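You operate a simulated robot arm through the tools that you are given. There is no shell and no other tool.

You run a simulated robot arm. Do the job below in one go: nothing can be reset, and whatever is moved stays where it is left.

Task
Boil the kettle on its base and set the red cup and the black tin on the tray.
Fine: wait till the kettle clicks off. Set down upright: cup, what you pick out.

It is judged by the outcome, as a careful person would: the job done as asked, and still so three seconds after it is handed in. It fails if anything else is knocked over, pushed out of place, dropped, spilled or broken.

Robot
A 7-joint arm with a two-finger parallel gripper, fixed in place. Base frame: the origin is at the foot of the arm, x ahead of it, y to its left, z up; the work surface is at about z = 0.9. Readings come in m, rad, newtons and seconds.
Its first joint turns from -2.601 to 2.601 rad. Payload 3.5 kg.
The tool frame sits at the grasp point between the pads (the TCP): z along the fingers, y along the line on which they close. The tips reach 0.023 m beyond it. Largest opening 0.094 m; finger width 0.038, thickness 0.01; the body of the gripper, 0.054 by 0.096 m, starts 0.039 m behind the TCP.
Orientation is told as [roll, pitch, yaw] about the base's x, y, z axes, in that order, counted from this pose: with the fingers straight down and closing along the base's y, the tool's x points along the base's -x, its y along +y and its z along -z.

Tools
- The arm moves only by the tool send_rows. Its argument "series" is a list of rows, each a list of 7 numbers: the shift along the tool's x, y, z in units of 50 mm (1.0 is 50 mm), then the turn, a rotation vector about the tool's x, y, z in units of 4 degrees (1.0 is 4 degrees), then the gripper command, from -1 (shut) to 1 (fully open), values between in proportion. In form: [[x, y, z, wx, wy, wz, fingers], ...]. A call has 1 to 20 rows; each row shifts and turns the commanded pose from where the row before left it, along the tool's axes as they then stand. A call with a number of a shift or a turn outside -1 to 1 is refused whole. Each row takes 0.2 s and may step no farther than 0.05 m and 0.15 rad from the row before; otherwise, or with a gripper value out of range, the whole call is refused. A pose out of reach is approached as far as the arm can. The call stops where the force on the tool passes 40 N (or 10 N more than at its start, if that is more) or the arm is blocked; 0.2 s more then pass. The fingers move at their own pace (about 0.153 m/s each) and stop on an object; they squeeze with about 35 N. The grip force told is the motor's: it shows also when the fingers shut on nothing. Time passes only in rows, and 0.2 s behind the last, so rows that do not move let the fingers close. The reply holds the time, the measured pose of the TCP, the force on the tool along the base axes, the opening and the grip force, in the units named above and with some noise, with the torque about the TCP (base axes, N m) and any sound that the robot's microphone picked up, and new pictures: "show" is both (left out), scene, wrist or none.
- Cameras (640 x 400 px; columns grow to the right, rows downward): "scene" is fixed at [0.3991, -0.509, 1.6184]; the picture's right is [-0.25, -0.97, 0.00], its down [-0.83, 0.21, -0.52] and it looks along [0.51, -0.13, -0.85] (base axes); focal length 291 px, centre (320, 200). "wrist" rides on the gripper at [0.086, 0.016, -0.074] in the tool frame; the picture's right is [-0.18, 0.98, 0.00], its down [-0.58, -0.11, -0.81] and it looks along [-0.79, -0.15, 0.59] (tool axes); focal length 243 px, centre (320, 200).
- locate(camera, pixels): for up to 12 pixels [column, row] of the newest picture of that camera ("zoom" is the newest enlarged one), the place [x, y, z] in the base frame of the surface seen there, good to about 0.003 m, but the place of the scene camera against the robot may be out by one fixed shift of up to 0.018 m in any direction. It takes no simulated time.
- zoom(camera, box): a new picture of the part [left, top, right, bottom] of that camera's present view, enlarged. It takes no simulated time.
- job_done(): hands the job in; it is judged then, once.

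Open the gripper and draw the arm clear of the work before you hand the job in, unless the task says otherwise.

The tools are called after ">>>" as name(argument=value, ...) on one line, values as JSON. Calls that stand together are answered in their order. send_rows: Moves the arm, as the interface text tells. Its arguments: {"type":"object","properties":{"series":{"type":"array","items":{"type":"array","items":{"type":"number"}}},"show":{"type":"string","enum":["both","scene","wrist","none"]}},"required":["series"]} The other tools are called the same way: locate (camera, pixels) gives the place of the surface under pixels of a picture; zoom (camera, box) takes an enlarged picture of a part of a camera's view; job_done () hands the job in.

At the start:

```text
time: 0.0
ee_pos: [0.8334, -0.7135, 1.1811]
tcp_rot: [-0.001, 0.0, 0.0]
ft_force: [-0.3, -0.6, 0.2]
moment: [-0.02, 0.02, 0.0]
finger_gap: 0.0942
finger_force: 0.0
```

scene: 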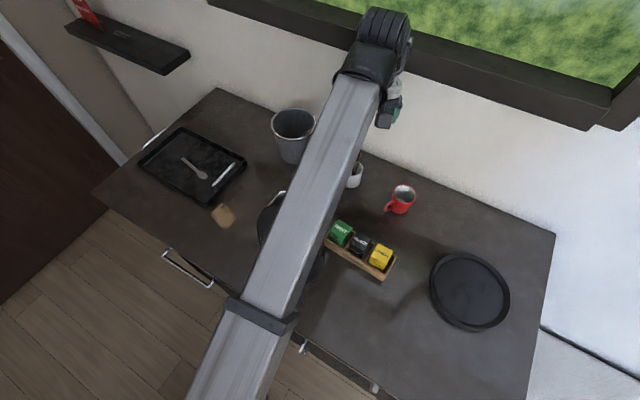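
wrist: 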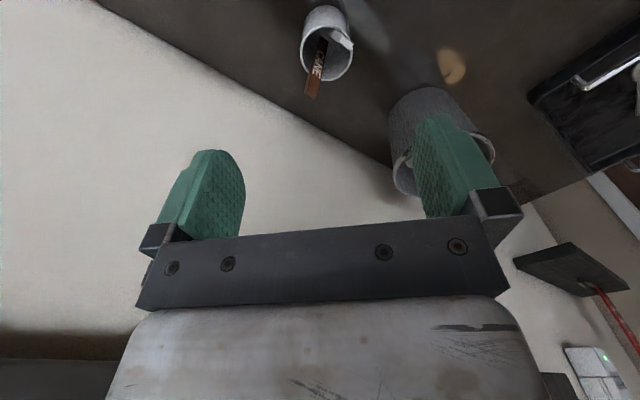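

The arm hides the middle of the scene picture (kettle seems around (275,225)). I zoom on the parts of the scene to identify things before moving.

>>> zoom(camera="scene", box=[230, 150, 420, 300])

>>> zoom(camera="scene", box=[90, 80, 330, 260])

>>> zoom(camera="scene", box=[310, 160, 540, 340])

```text
2.67 times, centred on (325, 225) of scene
```

zoom: 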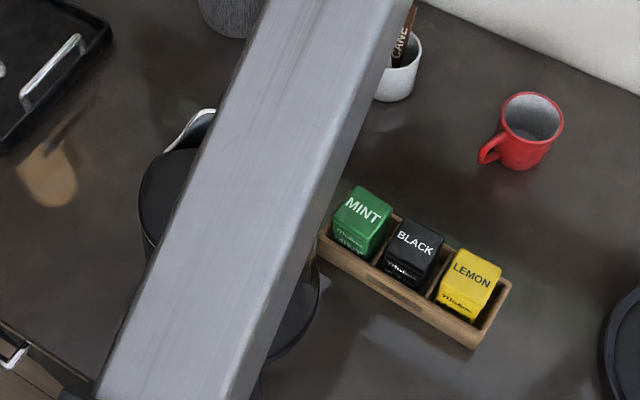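

```text
2.22 times, centred on (210, 170) of scene
```

zoom: 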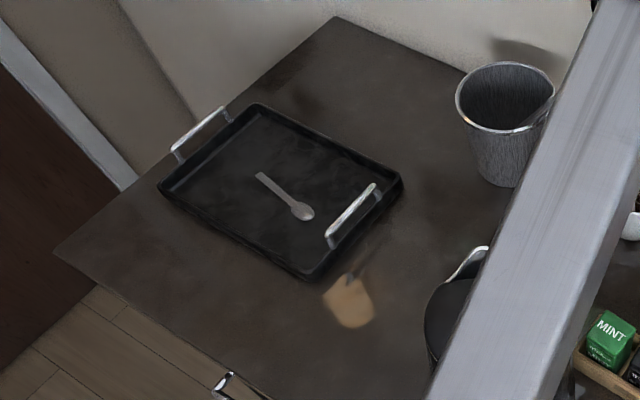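

```text
2.22 times, centred on (425, 250) of scene
```

zoom: 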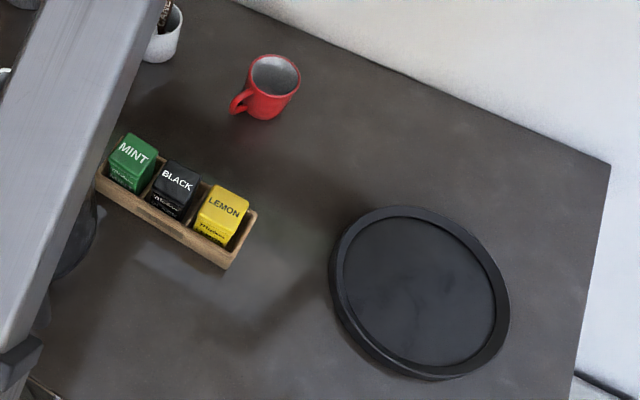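

The red cup (400,200), the tea tins in a wooden rack (MINT, BLACK, LEMON) and the rectangular handled tray (190,165) are visible, as is a round black thing (470,292). I locate some points before moving.

>>> locate(camera="scene", pixels=[[404, 190], [388, 208], [341, 230], [360, 242], [382, 252], [190, 165], [145, 165], [240, 160], [188, 132], [205, 200], [470, 292], [292, 120]])

>>> locate(camera="scene", pixels=[[270, 215], [310, 285], [355, 180], [222, 215], [430, 350], [330, 245], [385, 278], [395, 255], [185, 270], [470, 258], [435, 292], [508, 292]])

```text
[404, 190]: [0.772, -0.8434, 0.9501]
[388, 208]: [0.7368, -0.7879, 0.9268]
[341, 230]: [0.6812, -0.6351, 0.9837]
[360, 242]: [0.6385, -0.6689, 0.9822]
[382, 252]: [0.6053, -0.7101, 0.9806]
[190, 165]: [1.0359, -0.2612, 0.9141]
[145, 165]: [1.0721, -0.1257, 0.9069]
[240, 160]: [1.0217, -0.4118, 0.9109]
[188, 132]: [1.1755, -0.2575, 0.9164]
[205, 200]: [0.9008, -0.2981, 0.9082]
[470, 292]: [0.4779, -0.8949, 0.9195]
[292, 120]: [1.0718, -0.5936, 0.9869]
```

```text
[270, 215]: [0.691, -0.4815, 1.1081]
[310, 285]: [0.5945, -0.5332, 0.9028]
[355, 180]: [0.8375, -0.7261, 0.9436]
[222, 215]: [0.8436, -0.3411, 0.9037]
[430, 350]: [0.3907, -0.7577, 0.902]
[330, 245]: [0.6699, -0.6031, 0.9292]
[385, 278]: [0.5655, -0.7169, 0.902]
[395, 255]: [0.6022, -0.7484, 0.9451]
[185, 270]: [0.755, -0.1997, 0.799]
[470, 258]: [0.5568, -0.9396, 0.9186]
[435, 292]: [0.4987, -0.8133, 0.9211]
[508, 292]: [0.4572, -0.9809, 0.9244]
```

The arm covers the kettle at about (275,230). I lift slightly and swing the arm to the left and back, clear above everything, so that the scene camera sees the kettle.

>>> send_rows(series=[[0.2, 0.3, -0.6, 0, 0, 0, 1], [0.3, 0.76, -0.3, 0, 0, 0, 1], [0.3, 0.76, -0.1, 0, 0, 0, 1], [0.3, 0.76, -0.1, 0, 0, 0, 1], [0.3, 0.76, -0.1, 0, 0, 0, 1], [0.3, 0.76, -0.1, 0, 0, 0, 1], [0.3, 0.76, -0.1, 0, 0, 0, 1], [0.3, 0.76, -0.1, 0, 0, 0, 1], [0.3, 0.76, 0, 0, 0, 0, 1], [0.3, 0.76, 0, 0, 0, 0, 1], [0.3, 0.76, 0, 0, 0, 0, 1], [0.3, 0.76, 0, 0, 0, 0, 1], [0.3, 0.76, 0, 0, 0, 0, 1], [0.3, 0.76, 0, 0, 0, 0, 1], [0.3, 0.76, 0, 0, 0, 0, 1], [0.3, 0.76, 0, 0, 0, 0, 1]])

```text
time: 0.9
ee_pos: [0.7913, -0.6213, 1.2308]
tcp_rot: [-0.005, -0.007, 0.014]
ft_force: [-3.8, -9.6, -1.5]
moment: [0.88, -0.55, 0.95]
finger_gap: 0.0938
finger_force: 0.2
stopped in row 4: the force on the tool passed its limit at 52 N (the readings are from after the stop); the commanded pose is now the measured one
```

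scene: 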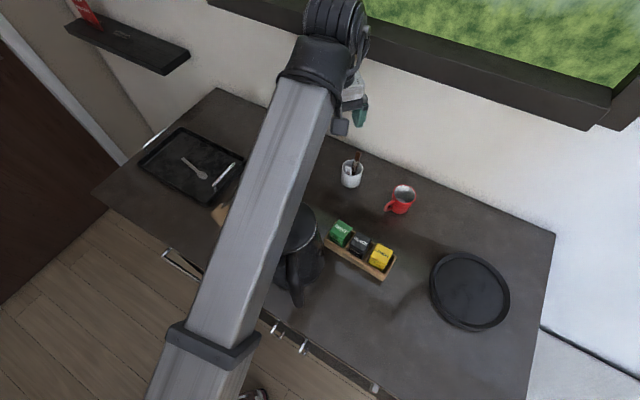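
wrist: 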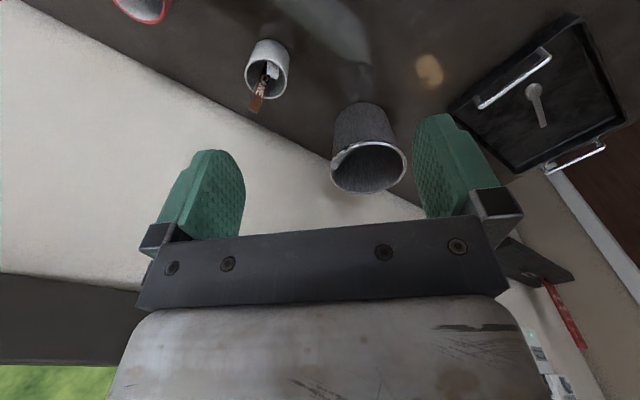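

The call stopped on a 52 N force although nothing seems near the fingers; I hold still for a moment to see whether the force persists or was only inertial, and check where the wall and window frame are.

>>> send_rows(series=[[0, 0, 0, 0, 0, 0, 1], [0, 0, 0, 0, 0, 0, 1]], show="both")

>>> locate(camera="scene", pixels=[[217, 88], [555, 235], [400, 70], [430, 130], [470, 80], [580, 115], [300, 25], [260, 15], [250, 60], [340, 70], [325, 50], [361, 110]])

>>> zoom(camera="scene", box=[240, 0, 430, 140])

```text
time: 1.5
ee_pos: [0.7937, -0.6212, 1.2314]
tcp_rot: [-0.006, -0.006, 0.012]
ft_force: [-8.0, -15.8, -4.1]
moment: [1.4, -1.07, 1.62]
finger_gap: 0.0942
finger_force: 0.1
```

scene: 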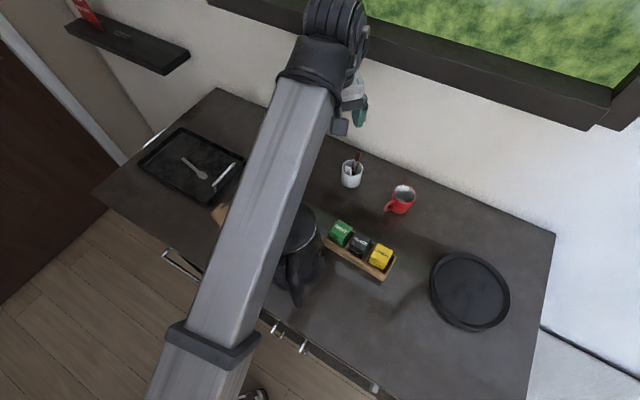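
wrist: 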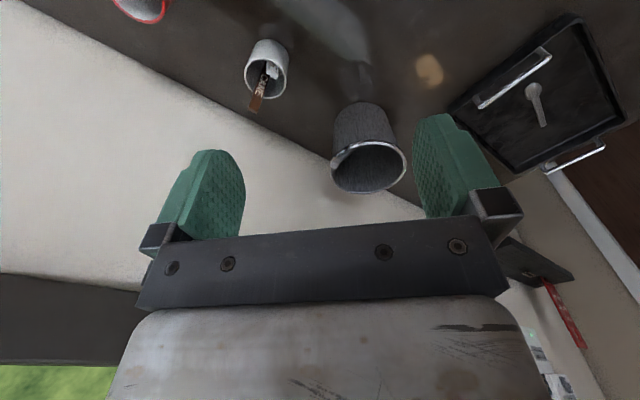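

```text
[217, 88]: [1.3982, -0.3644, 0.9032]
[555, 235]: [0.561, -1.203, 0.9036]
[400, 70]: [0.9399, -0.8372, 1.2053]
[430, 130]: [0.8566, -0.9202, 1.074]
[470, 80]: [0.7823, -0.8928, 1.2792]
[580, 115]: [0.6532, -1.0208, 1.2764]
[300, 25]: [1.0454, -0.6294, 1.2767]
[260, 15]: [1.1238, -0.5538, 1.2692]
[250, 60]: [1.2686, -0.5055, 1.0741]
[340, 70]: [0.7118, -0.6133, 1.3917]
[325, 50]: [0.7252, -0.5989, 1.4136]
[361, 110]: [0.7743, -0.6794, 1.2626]
```

```text
2.86 times, centred on (335, 70) of scene
```

zoom: 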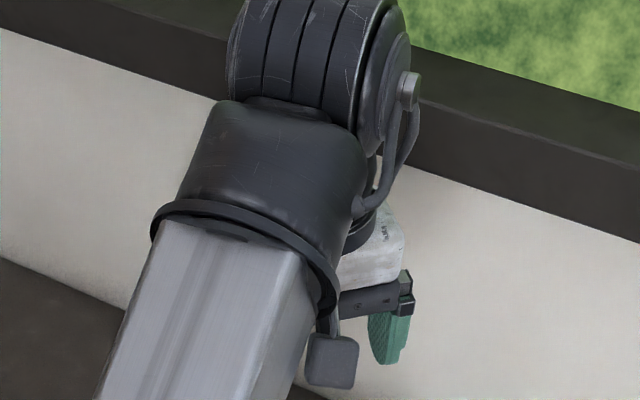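

The torque and force put the contact at about the wrist camera, which presses against the arm's own forearm (block at (340,125) beside the beam) – nothing in the scene is touched. I turn the tool in place (base yaw +) to swing the camera away from the forearm.

>>> send_rows(series=[[0, 0, 0, 0, 0, -1, 1], [0, 0, 0, 0, 0, -1, 1], [0, 0, 0, 0, 0, -1, 1], [0, 0, 0, 0, 0, -1, 1], [0, 0, 0, 0, 0, -1, 1], [0, 0, 0, 0, 0, -1, 1], [0, 0, 0, 0, 0, -1, 1], [0, 0, 0, 0, 0, -1, 1], [0, 0, 0, 0, 0, -1, 1], [0, 0, 0, 0, 0, -1, 1]], show="scene")

```text
time: 3.7
ee_pos: [0.7912, -0.6208, 1.2303]
tcp_rot: [-0.006, -0.002, 0.71]
ft_force: [-0.9, -0.4, -0.7]
moment: [-0.02, 0.01, 0.0]
finger_gap: 0.0939
finger_force: 0.0
```

scene: 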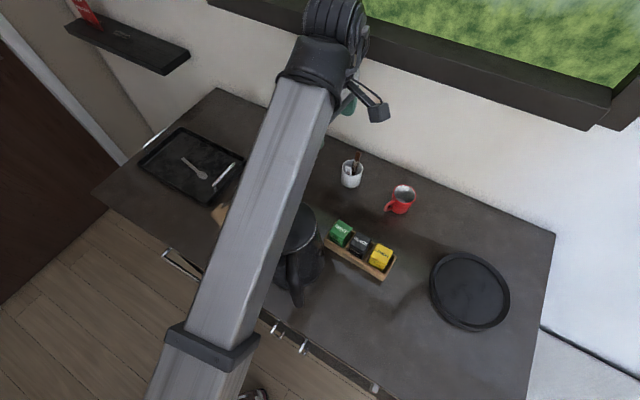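

Contact is gone. I turn the tool further to yaw ≈ 90° and then swing the arm left and back at height, over free space.

>>> send_rows(series=[[0, 0, 0, 0, 0, -0.95, 1], [0, 0, 0, 0, 0, -0.95, 1], [0, 0, 0, 0, 0, -0.95, 1], [0, 0, 0, 0, 0, -0.95, 1], [0, 0, 0, 0, 0, -0.95, 1], [0, 0, 0, 0, 0, -0.95, 1], [0, 0, 0, 0, 0, -0.95, 1], [0, 0, 0, 0, 0, -0.95, 1], [0, 0, 0, 0, 0, -0.95, 1], [0, 0, 0, 0, 0, -0.95, 1], [0, 0, 0, 0, 0, -0.95, 1], [0, 0, 0, 0, 0, -0.95, 1], [0, 0, 0, 0, 0, -0.95, 1]], show="none")

>>> send_rows(series=[[-0.3, 0.15, -0.1, 0, 0, 0, 1], [-0.6, 0.25, -0.1, 0, 0, 0, 1], [-0.8, 0.35, -0.1, 0, 0, 0, 1], [-0.8, 0.35, -0.1, 0, 0, 0, 1], [-0.8, 0.35, -0.1, 0, 0, 0, 1], [-0.8, 0.35, -0.1, 0, 0, 0, 1], [-0.8, 0.35, 0, 0, 0, 0, 1], [-0.8, 0.35, 0, 0, 0, 0, 1], [-0.8, 0.35, 0, 0, 0, 0, 1], [-0.8, 0.35, 0, 0, 0, 0, 1], [-0.8, 0.35, 0, 0, 0, 0, 1], [-0.8, 0.35, 0, 0, 0, 0, 1], [-0.8, 0.35, 0, 0, 0, 0, 1], [-0.8, 0.35, 0, 0, 0, 0, 1], [-0.8, 0.35, 0, 0, 0, 0, 1], [-0.8, 0.35, 0, 0, 0, 0, 1], [-0.8, 0.3, 0, 0, 0, 0, 1], [-0.5, 0.2, 0, 0, 0, 0, 1], [-0.2, 0, 0, 0, 0, 0, 1]], show="both")

```text
time: 6.5
ee_pos: [0.7928, -0.6212, 1.2312]
tcp_rot: [-0.007, 0.007, 1.572]
ft_force: [0.7, 0.5, -0.3]
moment: [-0.01, -0.02, 0.02]
finger_gap: 0.0938
finger_force: 0.1
```

```text
time: 10.5
ee_pos: [0.5919, 0.0255, 1.0642]
tcp_rot: [-0.015, 0.004, 1.572]
ft_force: [0.5, 0.1, 0.4]
moment: [-0.02, -0.01, 0.0]
finger_gap: 0.094
finger_force: 0.0
out of reach, approached as far as the arm can: row 3, 4, 5, 6, 7, 8, 9, 10, 11, 12, 13, 14, 15, 16, 17, 18
```

scene: 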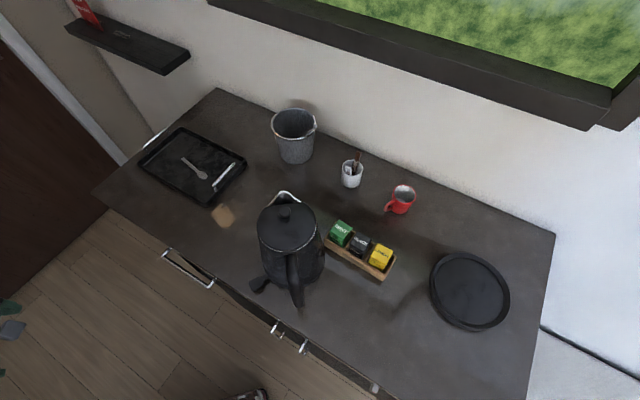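
wrist: 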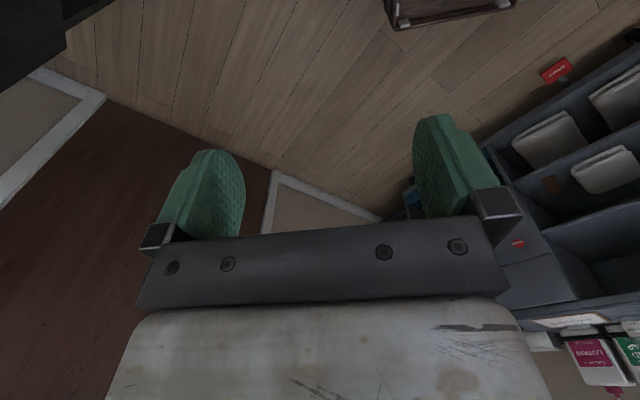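

Now the kettle is visible: body at (290,240), spout at (285,197), handle at (296,280), something like a lever at (258,285). I zoom in.

>>> zoom(camera="scene", box=[235, 180, 345, 320])

>>> zoom(camera="scene", box=[320, 140, 430, 290])

>>> zoom(camera="scene", box=[130, 110, 260, 240])

>>> zoom(camera="scene", box=[410, 230, 530, 350])

```text
2.86 times, centred on (290, 250) of scene
```

zoom: 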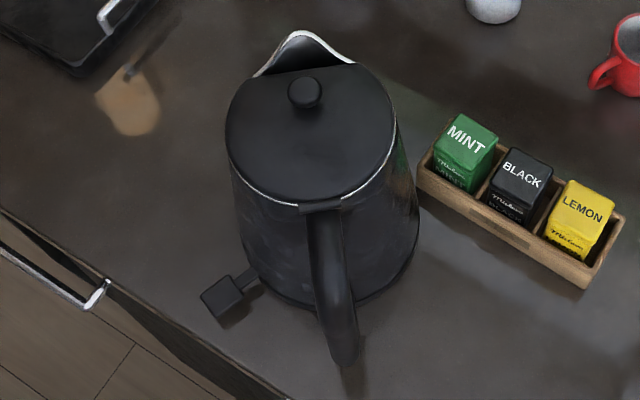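

```text
2.67 times, centred on (375, 215) of scene
```

zoom: 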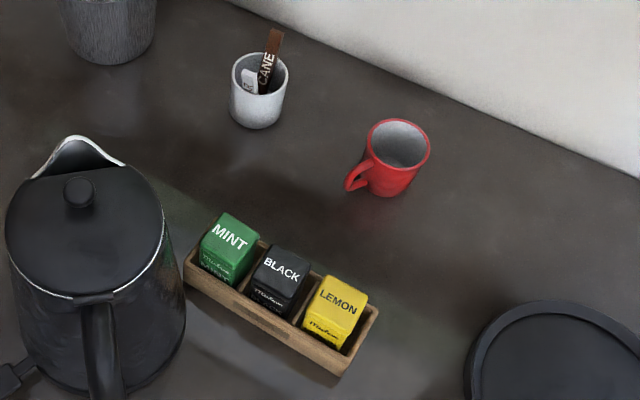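

```text
3.08 times, centred on (195, 175) of scene
```

zoom: 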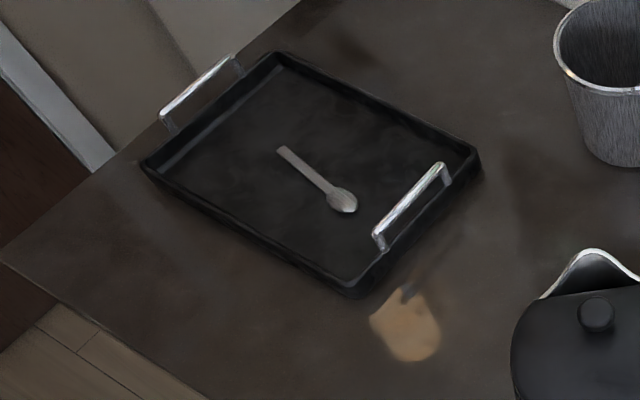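

```text
3.33 times, centred on (470, 290) of scene
```

zoom: 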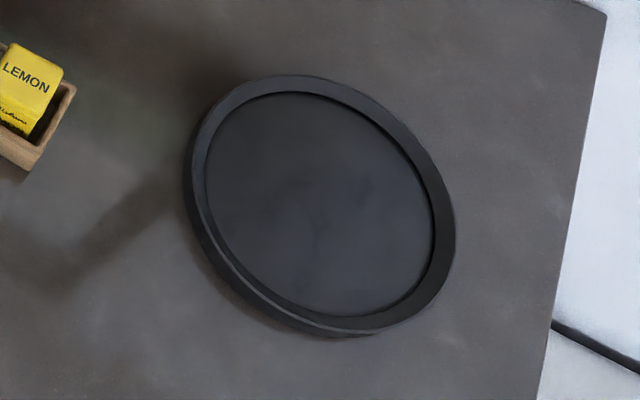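

The kettle has a lever with a square paddle at zoom (222,297)→ scene (258,287). I locate points on the kettle, lever, rack and round disk.

>>> locate(camera="scene", pixels=[[311, 290], [258, 285], [267, 279], [253, 291], [264, 290], [276, 276], [285, 288], [322, 270], [287, 213], [294, 255], [296, 302], [292, 285]])

>>> zoom(camera="scene", box=[240, 255, 330, 315])

```text
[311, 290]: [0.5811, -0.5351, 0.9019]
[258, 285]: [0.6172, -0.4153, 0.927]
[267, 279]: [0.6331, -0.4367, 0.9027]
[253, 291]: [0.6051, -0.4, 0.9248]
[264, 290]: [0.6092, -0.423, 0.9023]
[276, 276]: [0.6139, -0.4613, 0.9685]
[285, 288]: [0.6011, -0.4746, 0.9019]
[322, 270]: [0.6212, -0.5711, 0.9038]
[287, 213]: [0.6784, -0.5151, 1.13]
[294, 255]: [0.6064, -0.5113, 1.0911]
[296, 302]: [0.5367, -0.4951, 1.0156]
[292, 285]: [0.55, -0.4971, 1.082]
```

```text
6.67 times, centred on (285, 285) of scene
```

zoom: 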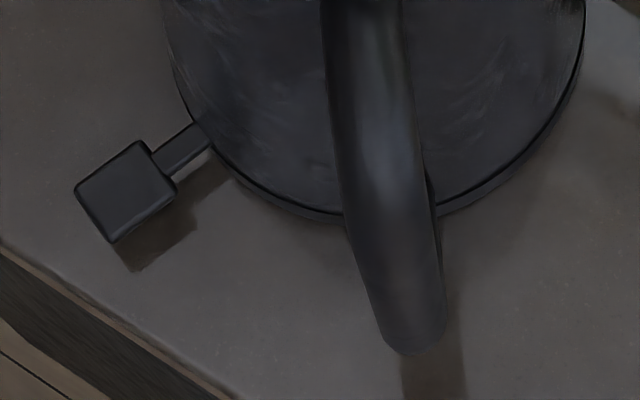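

The rectangular handled object with a spoon is the tray; the round disk is something else. I get the tray's corners, floor, handle and cup/tin details by locating more points.

>>> locate(camera="scene", pixels=[[208, 205], [246, 161], [140, 164], [181, 128], [212, 196], [238, 164], [150, 163], [183, 134], [225, 175], [213, 187], [234, 164], [207, 177]])

>>> locate(camera="scene", pixels=[[185, 158], [200, 175], [205, 178], [195, 190], [180, 180], [215, 170], [405, 187], [391, 193], [415, 190], [403, 200], [386, 209], [403, 214]])

>>> zoom(camera="scene", box=[375, 175, 425, 225])

>>> zoom(camera="scene", box=[320, 210, 400, 290])

```text
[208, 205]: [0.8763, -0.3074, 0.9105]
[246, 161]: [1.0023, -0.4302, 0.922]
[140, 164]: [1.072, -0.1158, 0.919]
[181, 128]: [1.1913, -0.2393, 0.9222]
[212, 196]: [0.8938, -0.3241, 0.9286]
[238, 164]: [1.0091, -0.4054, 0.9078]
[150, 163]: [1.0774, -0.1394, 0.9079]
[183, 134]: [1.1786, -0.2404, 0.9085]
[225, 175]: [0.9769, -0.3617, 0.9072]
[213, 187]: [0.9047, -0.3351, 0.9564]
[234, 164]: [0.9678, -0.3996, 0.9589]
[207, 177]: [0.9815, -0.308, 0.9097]
```

```text
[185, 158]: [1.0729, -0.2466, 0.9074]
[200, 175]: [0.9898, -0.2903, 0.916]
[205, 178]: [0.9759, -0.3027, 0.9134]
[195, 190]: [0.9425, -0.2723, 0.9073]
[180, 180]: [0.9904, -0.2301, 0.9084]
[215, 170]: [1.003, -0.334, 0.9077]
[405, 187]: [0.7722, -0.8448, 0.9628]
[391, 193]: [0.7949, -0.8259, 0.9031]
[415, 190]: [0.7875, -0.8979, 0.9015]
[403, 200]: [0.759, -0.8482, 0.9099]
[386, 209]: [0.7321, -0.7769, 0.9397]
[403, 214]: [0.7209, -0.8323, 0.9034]
```

```text
8.00 times, centred on (400, 200) of scene
```

zoom: 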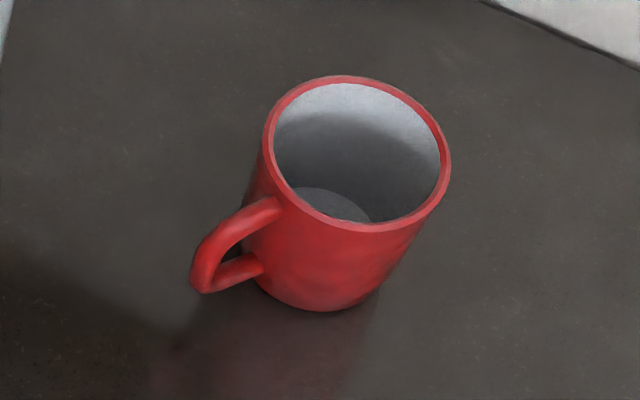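

```text
5.00 times, centred on (360, 250) of scene
```

zoom: 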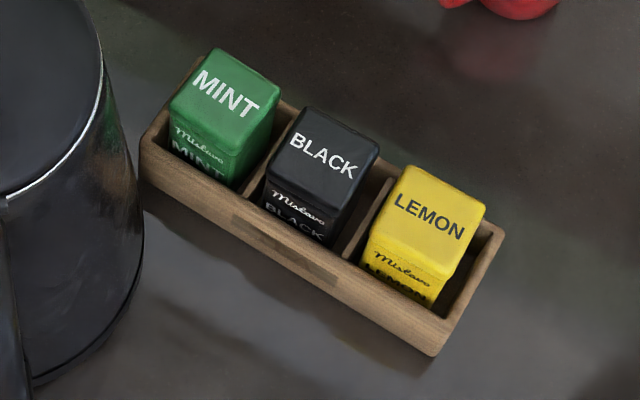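

The newest zoom shows the rack. I locate the BLACK tin's top corners and rack rim precisely on the zoom, then the cup rim on the scene.

>>> locate(camera="zoom", pixels=[[305, 112], [375, 145], [340, 180], [270, 160], [320, 145], [345, 240], [265, 205], [150, 140], [440, 340], [495, 230], [295, 108], [390, 180]])

>>> locate(camera="scene", pixels=[[394, 198], [402, 210], [400, 190], [393, 190], [408, 186], [415, 192], [411, 201], [400, 203], [390, 203], [386, 211], [385, 207], [402, 218]])

```text
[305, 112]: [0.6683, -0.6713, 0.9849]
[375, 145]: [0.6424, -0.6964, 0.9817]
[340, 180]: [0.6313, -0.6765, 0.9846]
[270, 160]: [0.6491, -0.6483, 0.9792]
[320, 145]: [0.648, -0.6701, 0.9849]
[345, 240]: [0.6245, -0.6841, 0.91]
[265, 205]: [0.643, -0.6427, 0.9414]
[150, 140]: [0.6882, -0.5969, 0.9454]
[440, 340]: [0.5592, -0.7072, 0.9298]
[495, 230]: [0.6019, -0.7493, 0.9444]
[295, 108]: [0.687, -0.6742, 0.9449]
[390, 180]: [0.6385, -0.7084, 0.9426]
```

```text
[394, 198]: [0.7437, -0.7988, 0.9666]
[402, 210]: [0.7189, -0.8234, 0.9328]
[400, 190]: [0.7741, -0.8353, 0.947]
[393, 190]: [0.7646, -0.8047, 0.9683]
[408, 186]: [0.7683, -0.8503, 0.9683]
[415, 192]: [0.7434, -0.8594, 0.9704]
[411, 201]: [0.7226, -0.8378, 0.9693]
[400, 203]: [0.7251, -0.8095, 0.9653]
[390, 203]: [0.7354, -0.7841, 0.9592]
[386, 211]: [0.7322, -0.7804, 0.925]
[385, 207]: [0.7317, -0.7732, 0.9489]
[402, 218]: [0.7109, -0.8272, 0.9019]
```

Cup rim centre is about (0.747,-0.829), BLACK tin about (0.648,-0.673), tray floor z≈0.907. Before going on I test with a small downward move whether the commanded pose was clamped to the reachable one.

>>> send_rows(series=[[0, 0, 0.4, 0, 0, 0, 1], [0, 0, 0.4, 0, 0, 0, 1]], show="none")

```text
time: 11.1
ee_pos: [0.5913, 0.0234, 1.0279]
tcp_rot: [-0.007, 0.004, 1.572]
ft_force: [0.3, 0.4, 0.9]
moment: [-0.01, -0.01, 0.03]
finger_gap: 0.0937
finger_force: 0.0
```

The command is clamped to what was reached, good. Now I turn the tool back to yaw 0 here (forearm is steeper at this low pose) in order to look at the kettle from the front.

>>> send_rows(series=[[0, 0, 0, 0, 0, 1, 1], [0, 0, 0, 0, 0, 1, 1], [0, 0, 0, 0, 0, 1, 1], [0, 0, 0, 0, 0, 1, 1], [0, 0, 0, 0, 0, 1, 1], [0, 0, 0, 0, 0, 1, 1], [0, 0, 0, 0, 0, 1, 1], [0, 0, 0, 0, 0, 1, 1], [0, 0, 0, 0, 0, 1, 1], [0, 0, 0, 0, 0, 1, 1], [0, 0, 0, 0, 0, 1, 1], [0, 0, 0, 0, 0, 1, 1], [0, 0, 0, 0, 0, 1, 1], [0, 0, 0, 0, 0, 1, 1], [0, 0, 0, 0, 0, 1, 1], [0, 0, 0, 0, 0, 1, 1]], show="wrist")

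```text
time: 14.0
ee_pos: [0.5922, 0.0244, 1.0259]
tcp_rot: [-0.013, -0.003, 0.664]
ft_force: [2.6, -13.2, -2.5]
moment: [1.33, 0.1, 1.3]
finger_gap: 0.0938
finger_force: 0.0
stopped in row 14: the force on the tool passed its limit at 73 N (the readings are from after the stop); the commanded pose is now the measured one
```

wrist: 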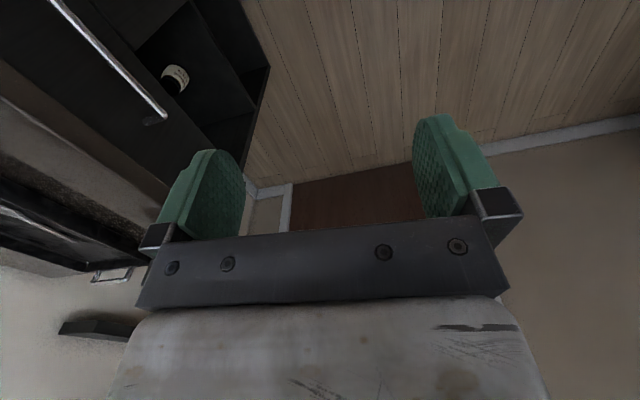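

The camera met the forearm again at the same relative angle (yaw about 38° ahead of the arm's azimuth), so I must keep yaw ≥ azimuth+45°. I turn back a bit and move in front of the kettle at z≈1.05, off the table's front edge.

>>> send_rows(series=[[0, 0, 0, 0, 0, -1, 1], [0, 0, 0, 0, 0, -1, 1], [0.72, -0.364, -0.05, 0, 0, 0, 1], [0.72, -0.364, -0.05, 0, 0, 0, 1], [0.72, -0.364, -0.05, 0, 0, 0, 1], [0.72, -0.364, -0.05, 0, 0, 0, 1], [0.72, -0.364, -0.05, 0, 0, 0, 1], [0.72, -0.364, -0.05, 0, 0, 0, 1], [0.72, -0.364, -0.05, 0, 0, 0, 1], [0.72, -0.364, -0.05, 0, 0, 0, 1], [0.72, -0.364, -0.05, 0, 0, 0, 1], [0.72, -0.364, -0.05, 0, 0, 0, 1]], show="both")

```text
time: 16.6
ee_pos: [0.4721, -0.3621, 1.0519]
tcp_rot: [-0.013, 0.001, 0.802]
ft_force: [-0.7, 0.1, -0.1]
moment: [-0.01, -0.02, 0.02]
finger_gap: 0.094
finger_force: 0.1
```

scene: 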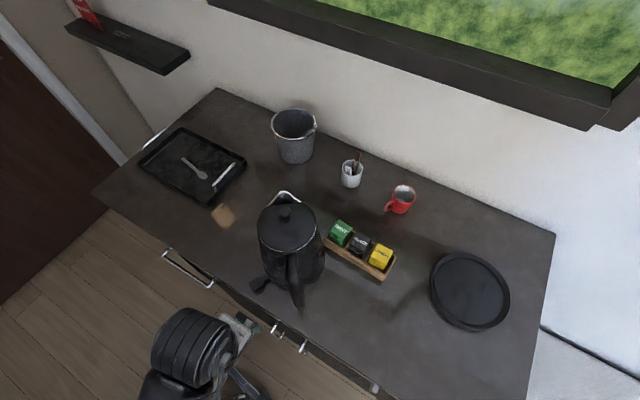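
wrist: 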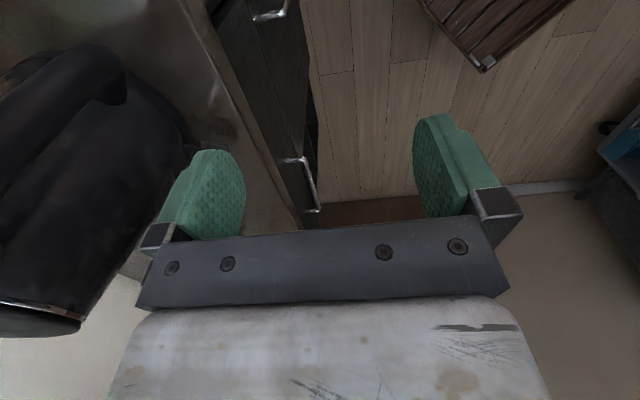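

The wrist picture (upside-down view) shows the kettle at the left. I turn the yaw down to about 15° to bring the kettle and the lever into the wrist view.

>>> send_rows(series=[[0, 0, 0, 0, 0, 1, 1], [0, 0, 0, 0, 0, 1, 1], [0, 0, 0, 0, 0, 1, 1], [0, 0, 0, 0, 0, 1, 1], [0, 0, 0, 0, 0, 1, 1], [0, 0, 0, 0, 0, 1, 1], [0, 0, 0, 0, 0, 1, 1]], show="wrist")

```text
time: 18.2
ee_pos: [0.4738, -0.3593, 1.0532]
tcp_rot: [-0.011, -0.005, 0.31]
ft_force: [0.2, -0.5, 0.7]
moment: [0.0, 0.01, 0.01]
finger_gap: 0.0941
finger_force: 0.0
```

wrist: 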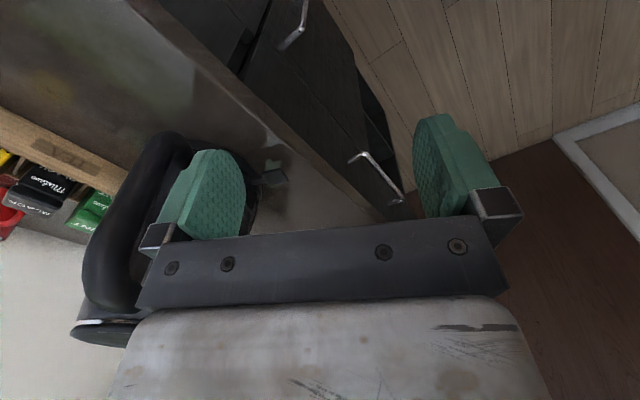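

The lever is visible at about (268,178) in the wrist picture. I zoom in and locate it with the wrist camera.

>>> zoom(camera="wrist", box=[230, 140, 310, 220])

>>> locate(camera="wrist", pixels=[[274, 178], [284, 176], [265, 178], [258, 180], [280, 185], [275, 165], [95, 210], [40, 180], [8, 215], [290, 195], [300, 160], [130, 200]])

>>> locate(camera="scene", pixels=[[258, 280], [263, 285], [258, 290], [252, 290], [255, 284], [268, 277], [341, 230], [296, 290], [287, 213], [300, 250], [290, 230], [278, 240]])

```text
5.00 times, centred on (270, 180) of wrist
```

zoom: 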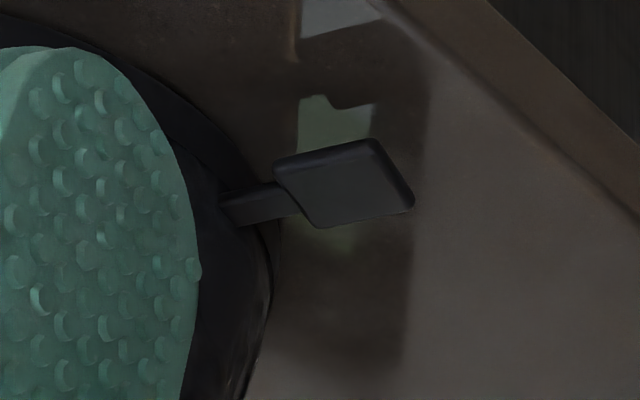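

```text
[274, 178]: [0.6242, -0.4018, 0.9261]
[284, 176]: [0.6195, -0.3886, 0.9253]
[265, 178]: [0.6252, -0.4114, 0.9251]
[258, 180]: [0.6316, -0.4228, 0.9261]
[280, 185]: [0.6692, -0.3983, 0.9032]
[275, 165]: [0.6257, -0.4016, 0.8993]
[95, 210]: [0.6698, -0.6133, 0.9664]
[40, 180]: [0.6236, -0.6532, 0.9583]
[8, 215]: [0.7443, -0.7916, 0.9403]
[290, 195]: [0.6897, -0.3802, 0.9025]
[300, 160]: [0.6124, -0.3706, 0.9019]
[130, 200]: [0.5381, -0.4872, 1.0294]
```

```text
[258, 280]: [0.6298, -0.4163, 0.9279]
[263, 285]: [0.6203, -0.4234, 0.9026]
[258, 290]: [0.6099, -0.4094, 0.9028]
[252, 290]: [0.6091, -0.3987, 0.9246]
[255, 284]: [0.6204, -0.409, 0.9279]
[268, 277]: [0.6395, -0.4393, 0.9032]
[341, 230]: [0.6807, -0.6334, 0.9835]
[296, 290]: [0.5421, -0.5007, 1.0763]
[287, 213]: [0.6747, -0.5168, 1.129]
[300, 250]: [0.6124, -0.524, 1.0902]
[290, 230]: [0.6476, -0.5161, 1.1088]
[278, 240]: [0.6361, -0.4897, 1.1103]
```

Paddle centre by the wrist camera: about (0.624,-0.402), top z≈0.926, shadow below shows it floats, so it is to be pressed down. I bring the kettle-side finger of the opened gripper above the paddle (TCP ≈ (0.608,-0.353)), so that the hand stays well clear of the kettle.

>>> send_rows(series=[[-0.52, -0.137, 0, 0, 0, 0, 1], [-0.52, -0.137, 0, 0, 0, 0, 1], [-0.52, -0.137, 0, 0, 0, 0, 1], [-0.52, -0.137, 0, 0, 0, 0, 1], [-0.52, -0.137, 0, 0, 0, 0, 1], [0, 0, 0.4, 0, 0, 0, 1], [0, 0, 0.4, 0, 0, 0, 1], [0, 0, 0.4, 0, 0, 0, 1], [0, 0, 0.35, 0, 0, 0, 1]], show="both")

```text
time: 20.2
ee_pos: [0.6068, -0.3558, 0.9785]
tcp_rot: [-0.011, -0.004, 0.314]
ft_force: [-0.2, -0.4, 0.0]
moment: [0.0, -0.02, 0.02]
finger_gap: 0.094
finger_force: 0.1
```

scene: 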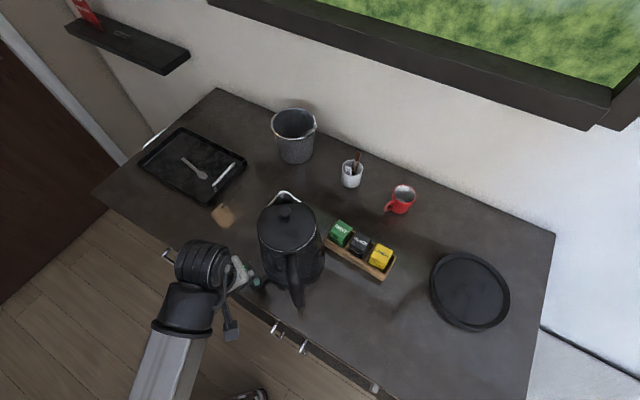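
wrist: 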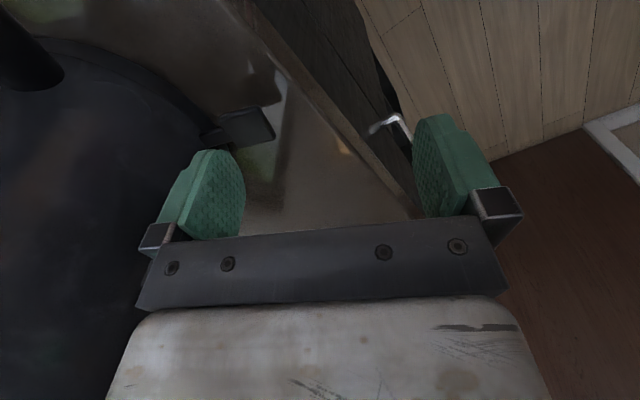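

The paddle is at about (250,125), the finger tip at about (212,152) in the wrist view. I zoom and locate the paddle again from here.

>>> zoom(camera="wrist", box=[170, 80, 310, 220])

>>> locate(camera="wrist", pixels=[[247, 124], [260, 120], [235, 127], [250, 132], [270, 130], [215, 135], [262, 108], [213, 155], [222, 160], [180, 140], [160, 110], [205, 128]])

>>> zoom(camera="scene", box=[215, 240, 325, 330])

```text
2.86 times, centred on (240, 150) of wrist
```

zoom: 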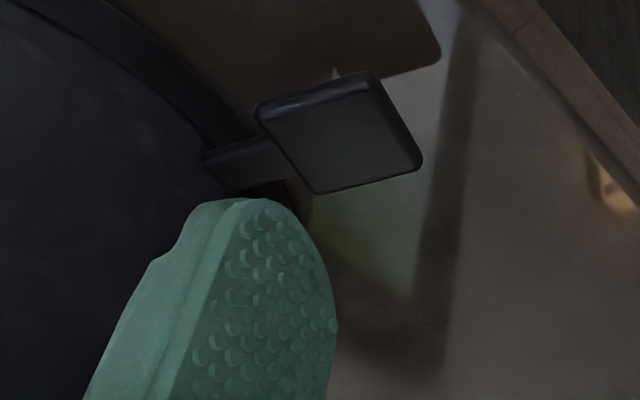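

```text
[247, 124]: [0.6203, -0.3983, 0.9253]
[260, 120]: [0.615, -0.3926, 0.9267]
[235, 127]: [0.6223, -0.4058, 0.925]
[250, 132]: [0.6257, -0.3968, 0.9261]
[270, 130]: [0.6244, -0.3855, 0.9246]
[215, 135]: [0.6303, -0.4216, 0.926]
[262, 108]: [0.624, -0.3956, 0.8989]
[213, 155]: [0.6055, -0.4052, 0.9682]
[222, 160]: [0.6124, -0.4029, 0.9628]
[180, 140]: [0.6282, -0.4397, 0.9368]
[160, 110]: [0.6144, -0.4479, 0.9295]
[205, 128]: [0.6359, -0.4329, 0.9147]
```

```text
4.44 times, centred on (270, 285) of scene
```

zoom: 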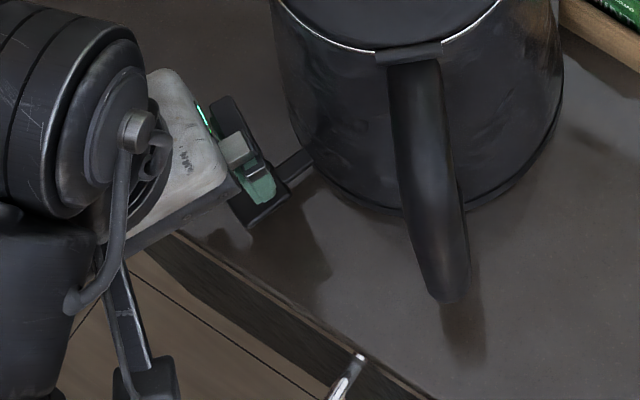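

The finger is right above the paddle (about 7 mm kettle-side of its centre). I shift 8 mm outwards and press down gently in small steps, listening for a click.

>>> send_rows(series=[[0, 0.16, 0, 0, 0, 0, 1], [0, 0, 0.4, 0, 0, 0, 1], [0, 0, 0.1, 0, 0, 0, 1], [0, 0, 0.1, 0, 0, 0, 1], [0, 0, 0.1, 0, 0, 0, 1]], show="wrist")

```text
time: 21.4
ee_pos: [0.605, -0.346, 0.9418]
tcp_rot: [-0.011, -0.005, 0.314]
ft_force: [0.2, 0.0, 0.2]
moment: [0.02, 0.01, 0.01]
finger_gap: 0.0941
finger_force: 0.0
```

wrist: 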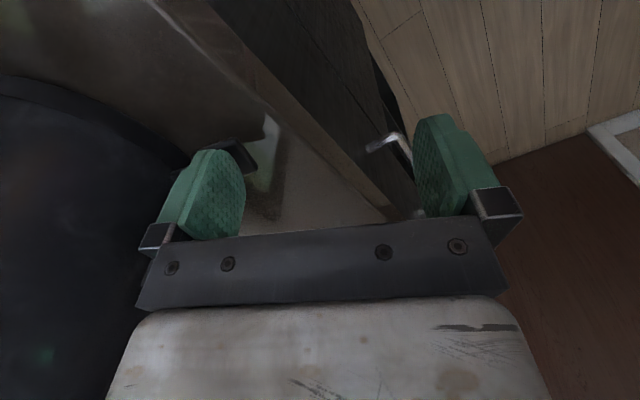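

No noticeable force although the tip should be about at z=0.919. I zoom to see whether the paddle is being pressed, and whether something glows at (45,355).

>>> zoom(camera="wrist", box=[170, 100, 310, 220])

>>> zoom(camera="wrist", box=[0, 280, 150, 400])

>>> zoom(camera="scene", box=[230, 250, 320, 320])

```text
3.33 times, centred on (240, 160) of wrist
```

zoom: 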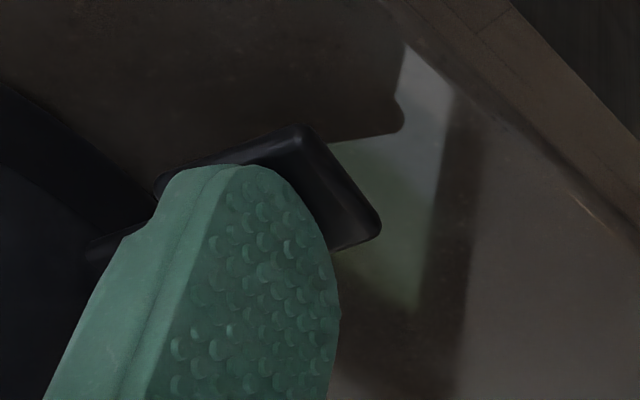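

```text
3.33 times, centred on (75, 340) of wrist
```

zoom: 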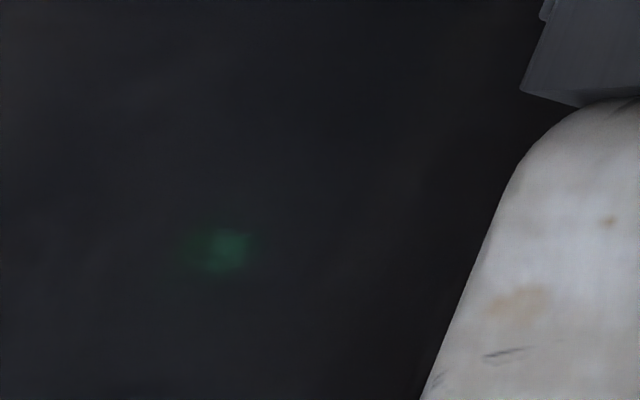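

```text
5.71 times, centred on (275, 285) of scene
```

zoom: 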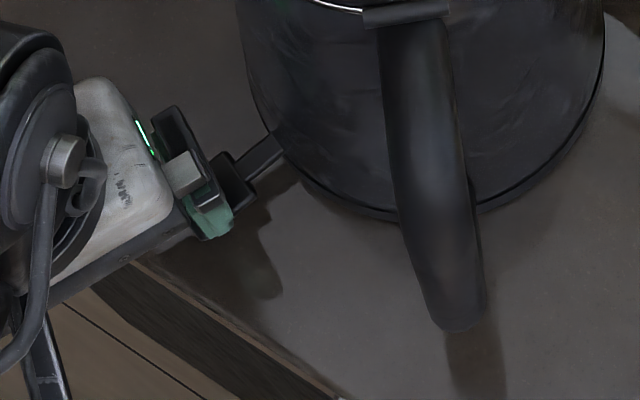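

I locate points on the visible part of the paddle to see whether it moved down.

>>> zoom(camera="wrist", box=[190, 120, 270, 190])

>>> locate(camera="wrist", pixels=[[228, 145], [236, 153], [245, 162], [250, 168], [225, 148], [240, 150], [243, 172], [212, 155], [197, 172], [232, 148], [246, 155], [220, 165]])

>>> locate(camera="scene", pixels=[[259, 281], [262, 280], [266, 278], [261, 284], [270, 276], [257, 289], [254, 288], [264, 277]])

```text
5.71 times, centred on (230, 155) of wrist
```

zoom: 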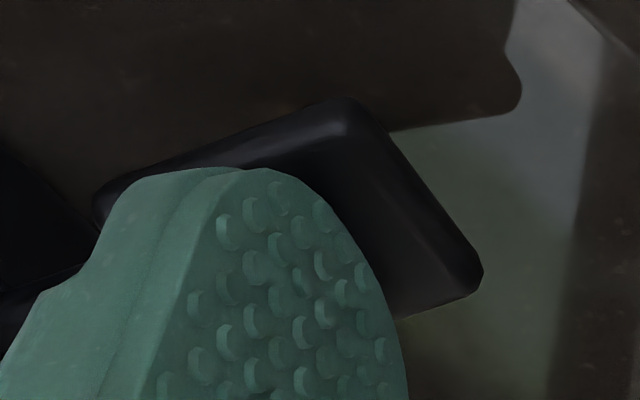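

```text
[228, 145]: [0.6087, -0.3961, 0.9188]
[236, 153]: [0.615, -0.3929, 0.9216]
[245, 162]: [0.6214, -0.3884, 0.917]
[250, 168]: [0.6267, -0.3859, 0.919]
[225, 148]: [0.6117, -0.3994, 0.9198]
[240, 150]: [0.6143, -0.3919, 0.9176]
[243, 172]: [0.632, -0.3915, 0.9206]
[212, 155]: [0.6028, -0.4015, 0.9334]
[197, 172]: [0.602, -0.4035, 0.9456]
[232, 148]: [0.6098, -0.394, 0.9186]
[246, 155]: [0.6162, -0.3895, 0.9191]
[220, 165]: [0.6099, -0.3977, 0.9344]
```

```text
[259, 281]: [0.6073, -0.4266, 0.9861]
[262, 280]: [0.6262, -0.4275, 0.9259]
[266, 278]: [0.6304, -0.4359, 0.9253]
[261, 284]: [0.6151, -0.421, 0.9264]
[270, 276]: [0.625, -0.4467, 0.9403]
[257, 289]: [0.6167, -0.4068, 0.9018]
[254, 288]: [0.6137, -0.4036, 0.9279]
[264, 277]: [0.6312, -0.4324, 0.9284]
```

The paddle has gone down with the finger (0.9255 → about 0.919) with hardly any force. I keep pressing in 3 mm steps until a click or resistance.

>>> send_rows(series=[[0, 0, 0.06, 0, 0, 0, 1], [0, 0, 0.06, 0, 0, 0, 1], [0, 0, 0.06, 0, 0, 0, 1]], show="wrist")

```text
time: 22.2
ee_pos: [0.6049, -0.3454, 0.9337]
tcp_rot: [-0.012, -0.006, 0.313]
ft_force: [-1.1, 2.1, 16.5]
moment: [-0.86, -0.56, 0.06]
finger_gap: 0.093
finger_force: 0.0
```

wrist: 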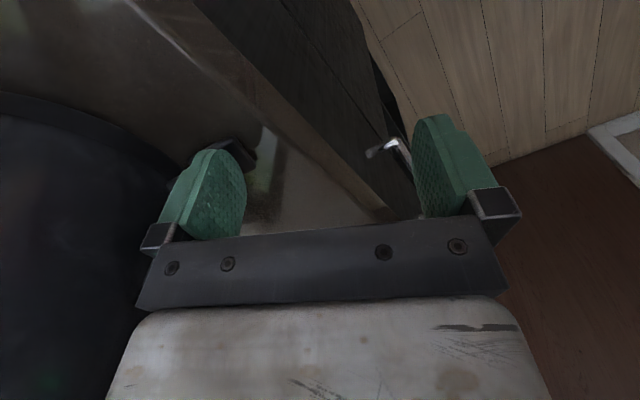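

16.5 N at tip height 0.911: the paddle is at its stop. I hold briefly, then lift and check whether the lever stays down.

>>> send_rows(series=[[0, 0, 0, 0, 0, 0, 1], [0, 0, 0, 0, 0, 0, 1]], show="none")

>>> send_rows(series=[[0, 0, -0.3, 0, 0, 0, 1], [0, 0, -0.5, 0, 0, 0, 1], [0, 0, -0.5, 0, 0, 0, 1]], show="both")

```text
time: 22.8
ee_pos: [0.6052, -0.3469, 0.9326]
tcp_rot: [-0.011, -0.005, 0.31]
ft_force: [-1.1, 2.9, 18.4]
moment: [-0.79, -0.53, 0.08]
finger_gap: 0.0924
finger_force: 0.0
```

```text
time: 23.6
ee_pos: [0.6039, -0.3464, 0.9992]
tcp_rot: [-0.008, -0.006, 0.312]
ft_force: [0.1, -0.4, 0.3]
moment: [0.0, -0.01, 0.01]
finger_gap: 0.0941
finger_force: 0.1
```

scene: 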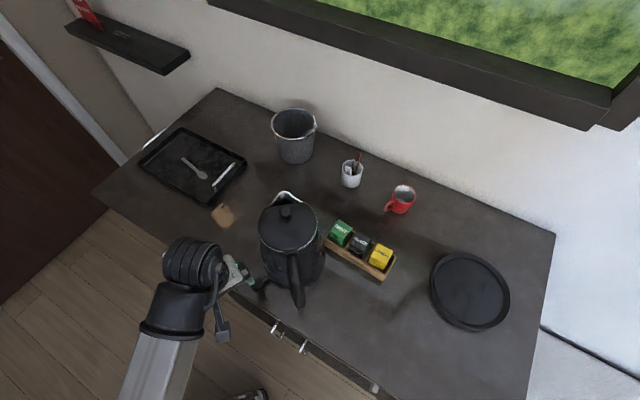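
wrist: 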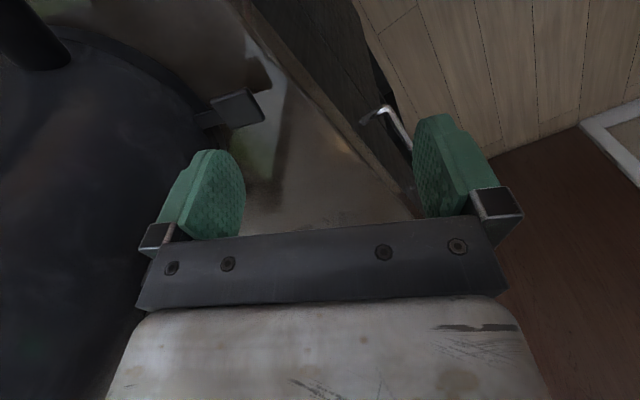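

The paddle is visible again at (240,108) in the wrist view. I locate its height to see whether it stays pressed, and zoom in.

>>> zoom(camera="wrist", box=[170, 60, 310, 180])

>>> locate(camera="wrist", pixels=[[240, 108], [250, 103], [230, 110], [240, 115], [255, 112], [212, 118], [205, 121], [245, 92], [270, 140], [190, 130], [100, 40], [150, 80]])

>>> zoom(camera="scene", box=[230, 190, 340, 310])

```text
3.33 times, centred on (240, 120) of wrist
```

zoom: 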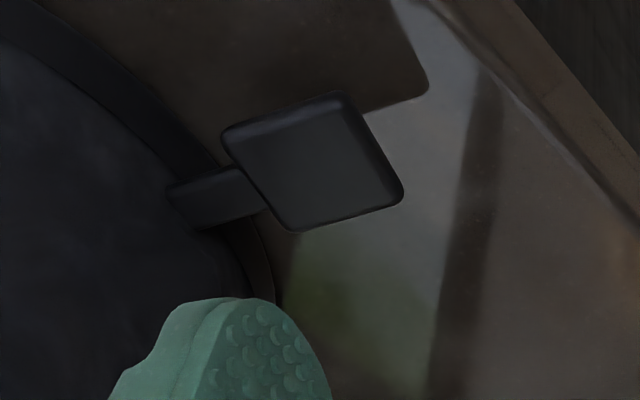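

```text
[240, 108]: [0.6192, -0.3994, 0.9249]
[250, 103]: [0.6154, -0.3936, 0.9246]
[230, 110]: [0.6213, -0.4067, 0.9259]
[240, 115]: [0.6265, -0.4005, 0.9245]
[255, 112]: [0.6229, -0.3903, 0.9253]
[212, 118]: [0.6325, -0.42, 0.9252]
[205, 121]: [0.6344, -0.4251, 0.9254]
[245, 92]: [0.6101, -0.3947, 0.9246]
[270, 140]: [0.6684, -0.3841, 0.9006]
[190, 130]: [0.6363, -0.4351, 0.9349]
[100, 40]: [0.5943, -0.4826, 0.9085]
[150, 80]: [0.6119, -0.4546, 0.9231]
```

```text
3.33 times, centred on (285, 250) of scene
```

zoom: 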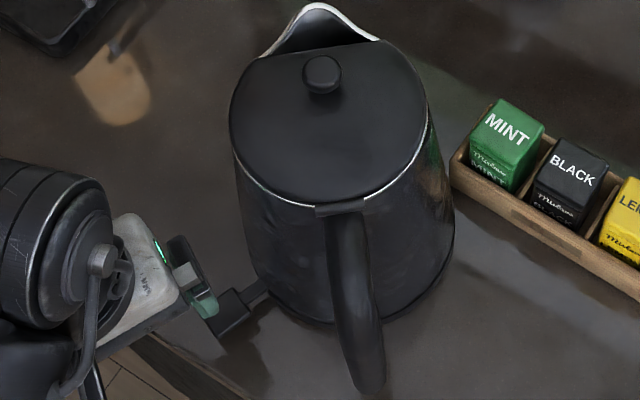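

The paddle sprang back up to 0.925 and there was no click, so the switch did not latch. I check closely whether the kettle really sits on a power base, and what the round disk is.

>>> zoom(camera="scene", box=[280, 250, 340, 300])

>>> zoom(camera="scene", box=[425, 245, 485, 300])

>>> zoom(camera="scene", box=[460, 280, 520, 340])

>>> zoom(camera="wrist", box=[0, 0, 240, 150])

```text
8.00 times, centred on (310, 275) of scene
```

zoom: 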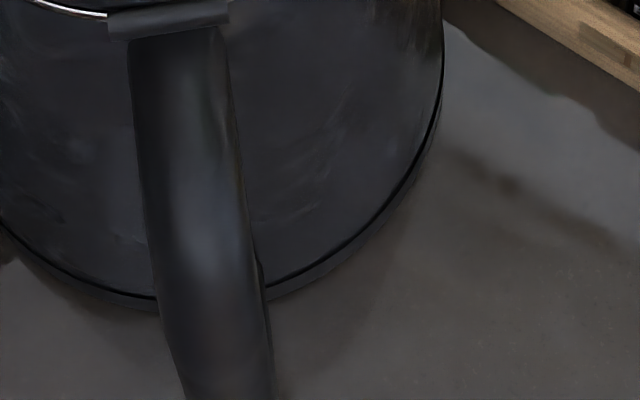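

```text
7.27 times, centred on (455, 272) of scene
```

zoom: 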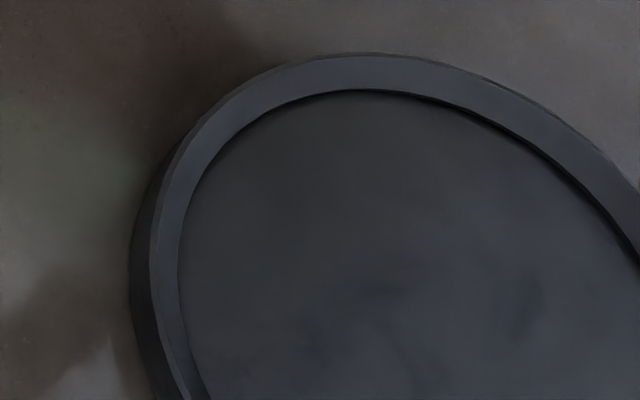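

```text
6.67 times, centred on (490, 310) of scene
```

zoom: 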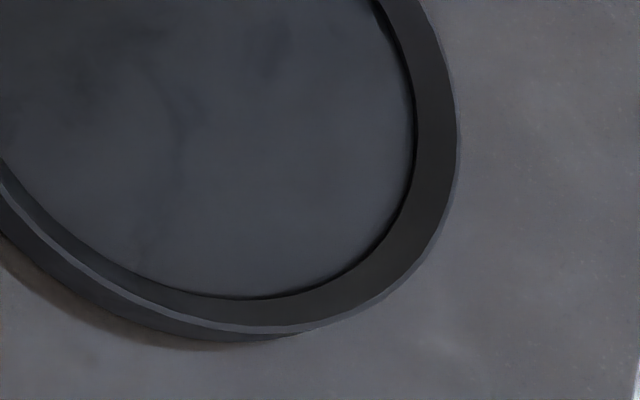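

```text
2.67 times, centred on (120, 75) of wrist
```

zoom: 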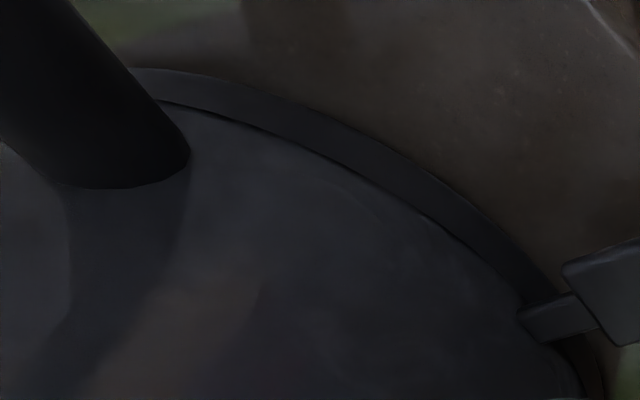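

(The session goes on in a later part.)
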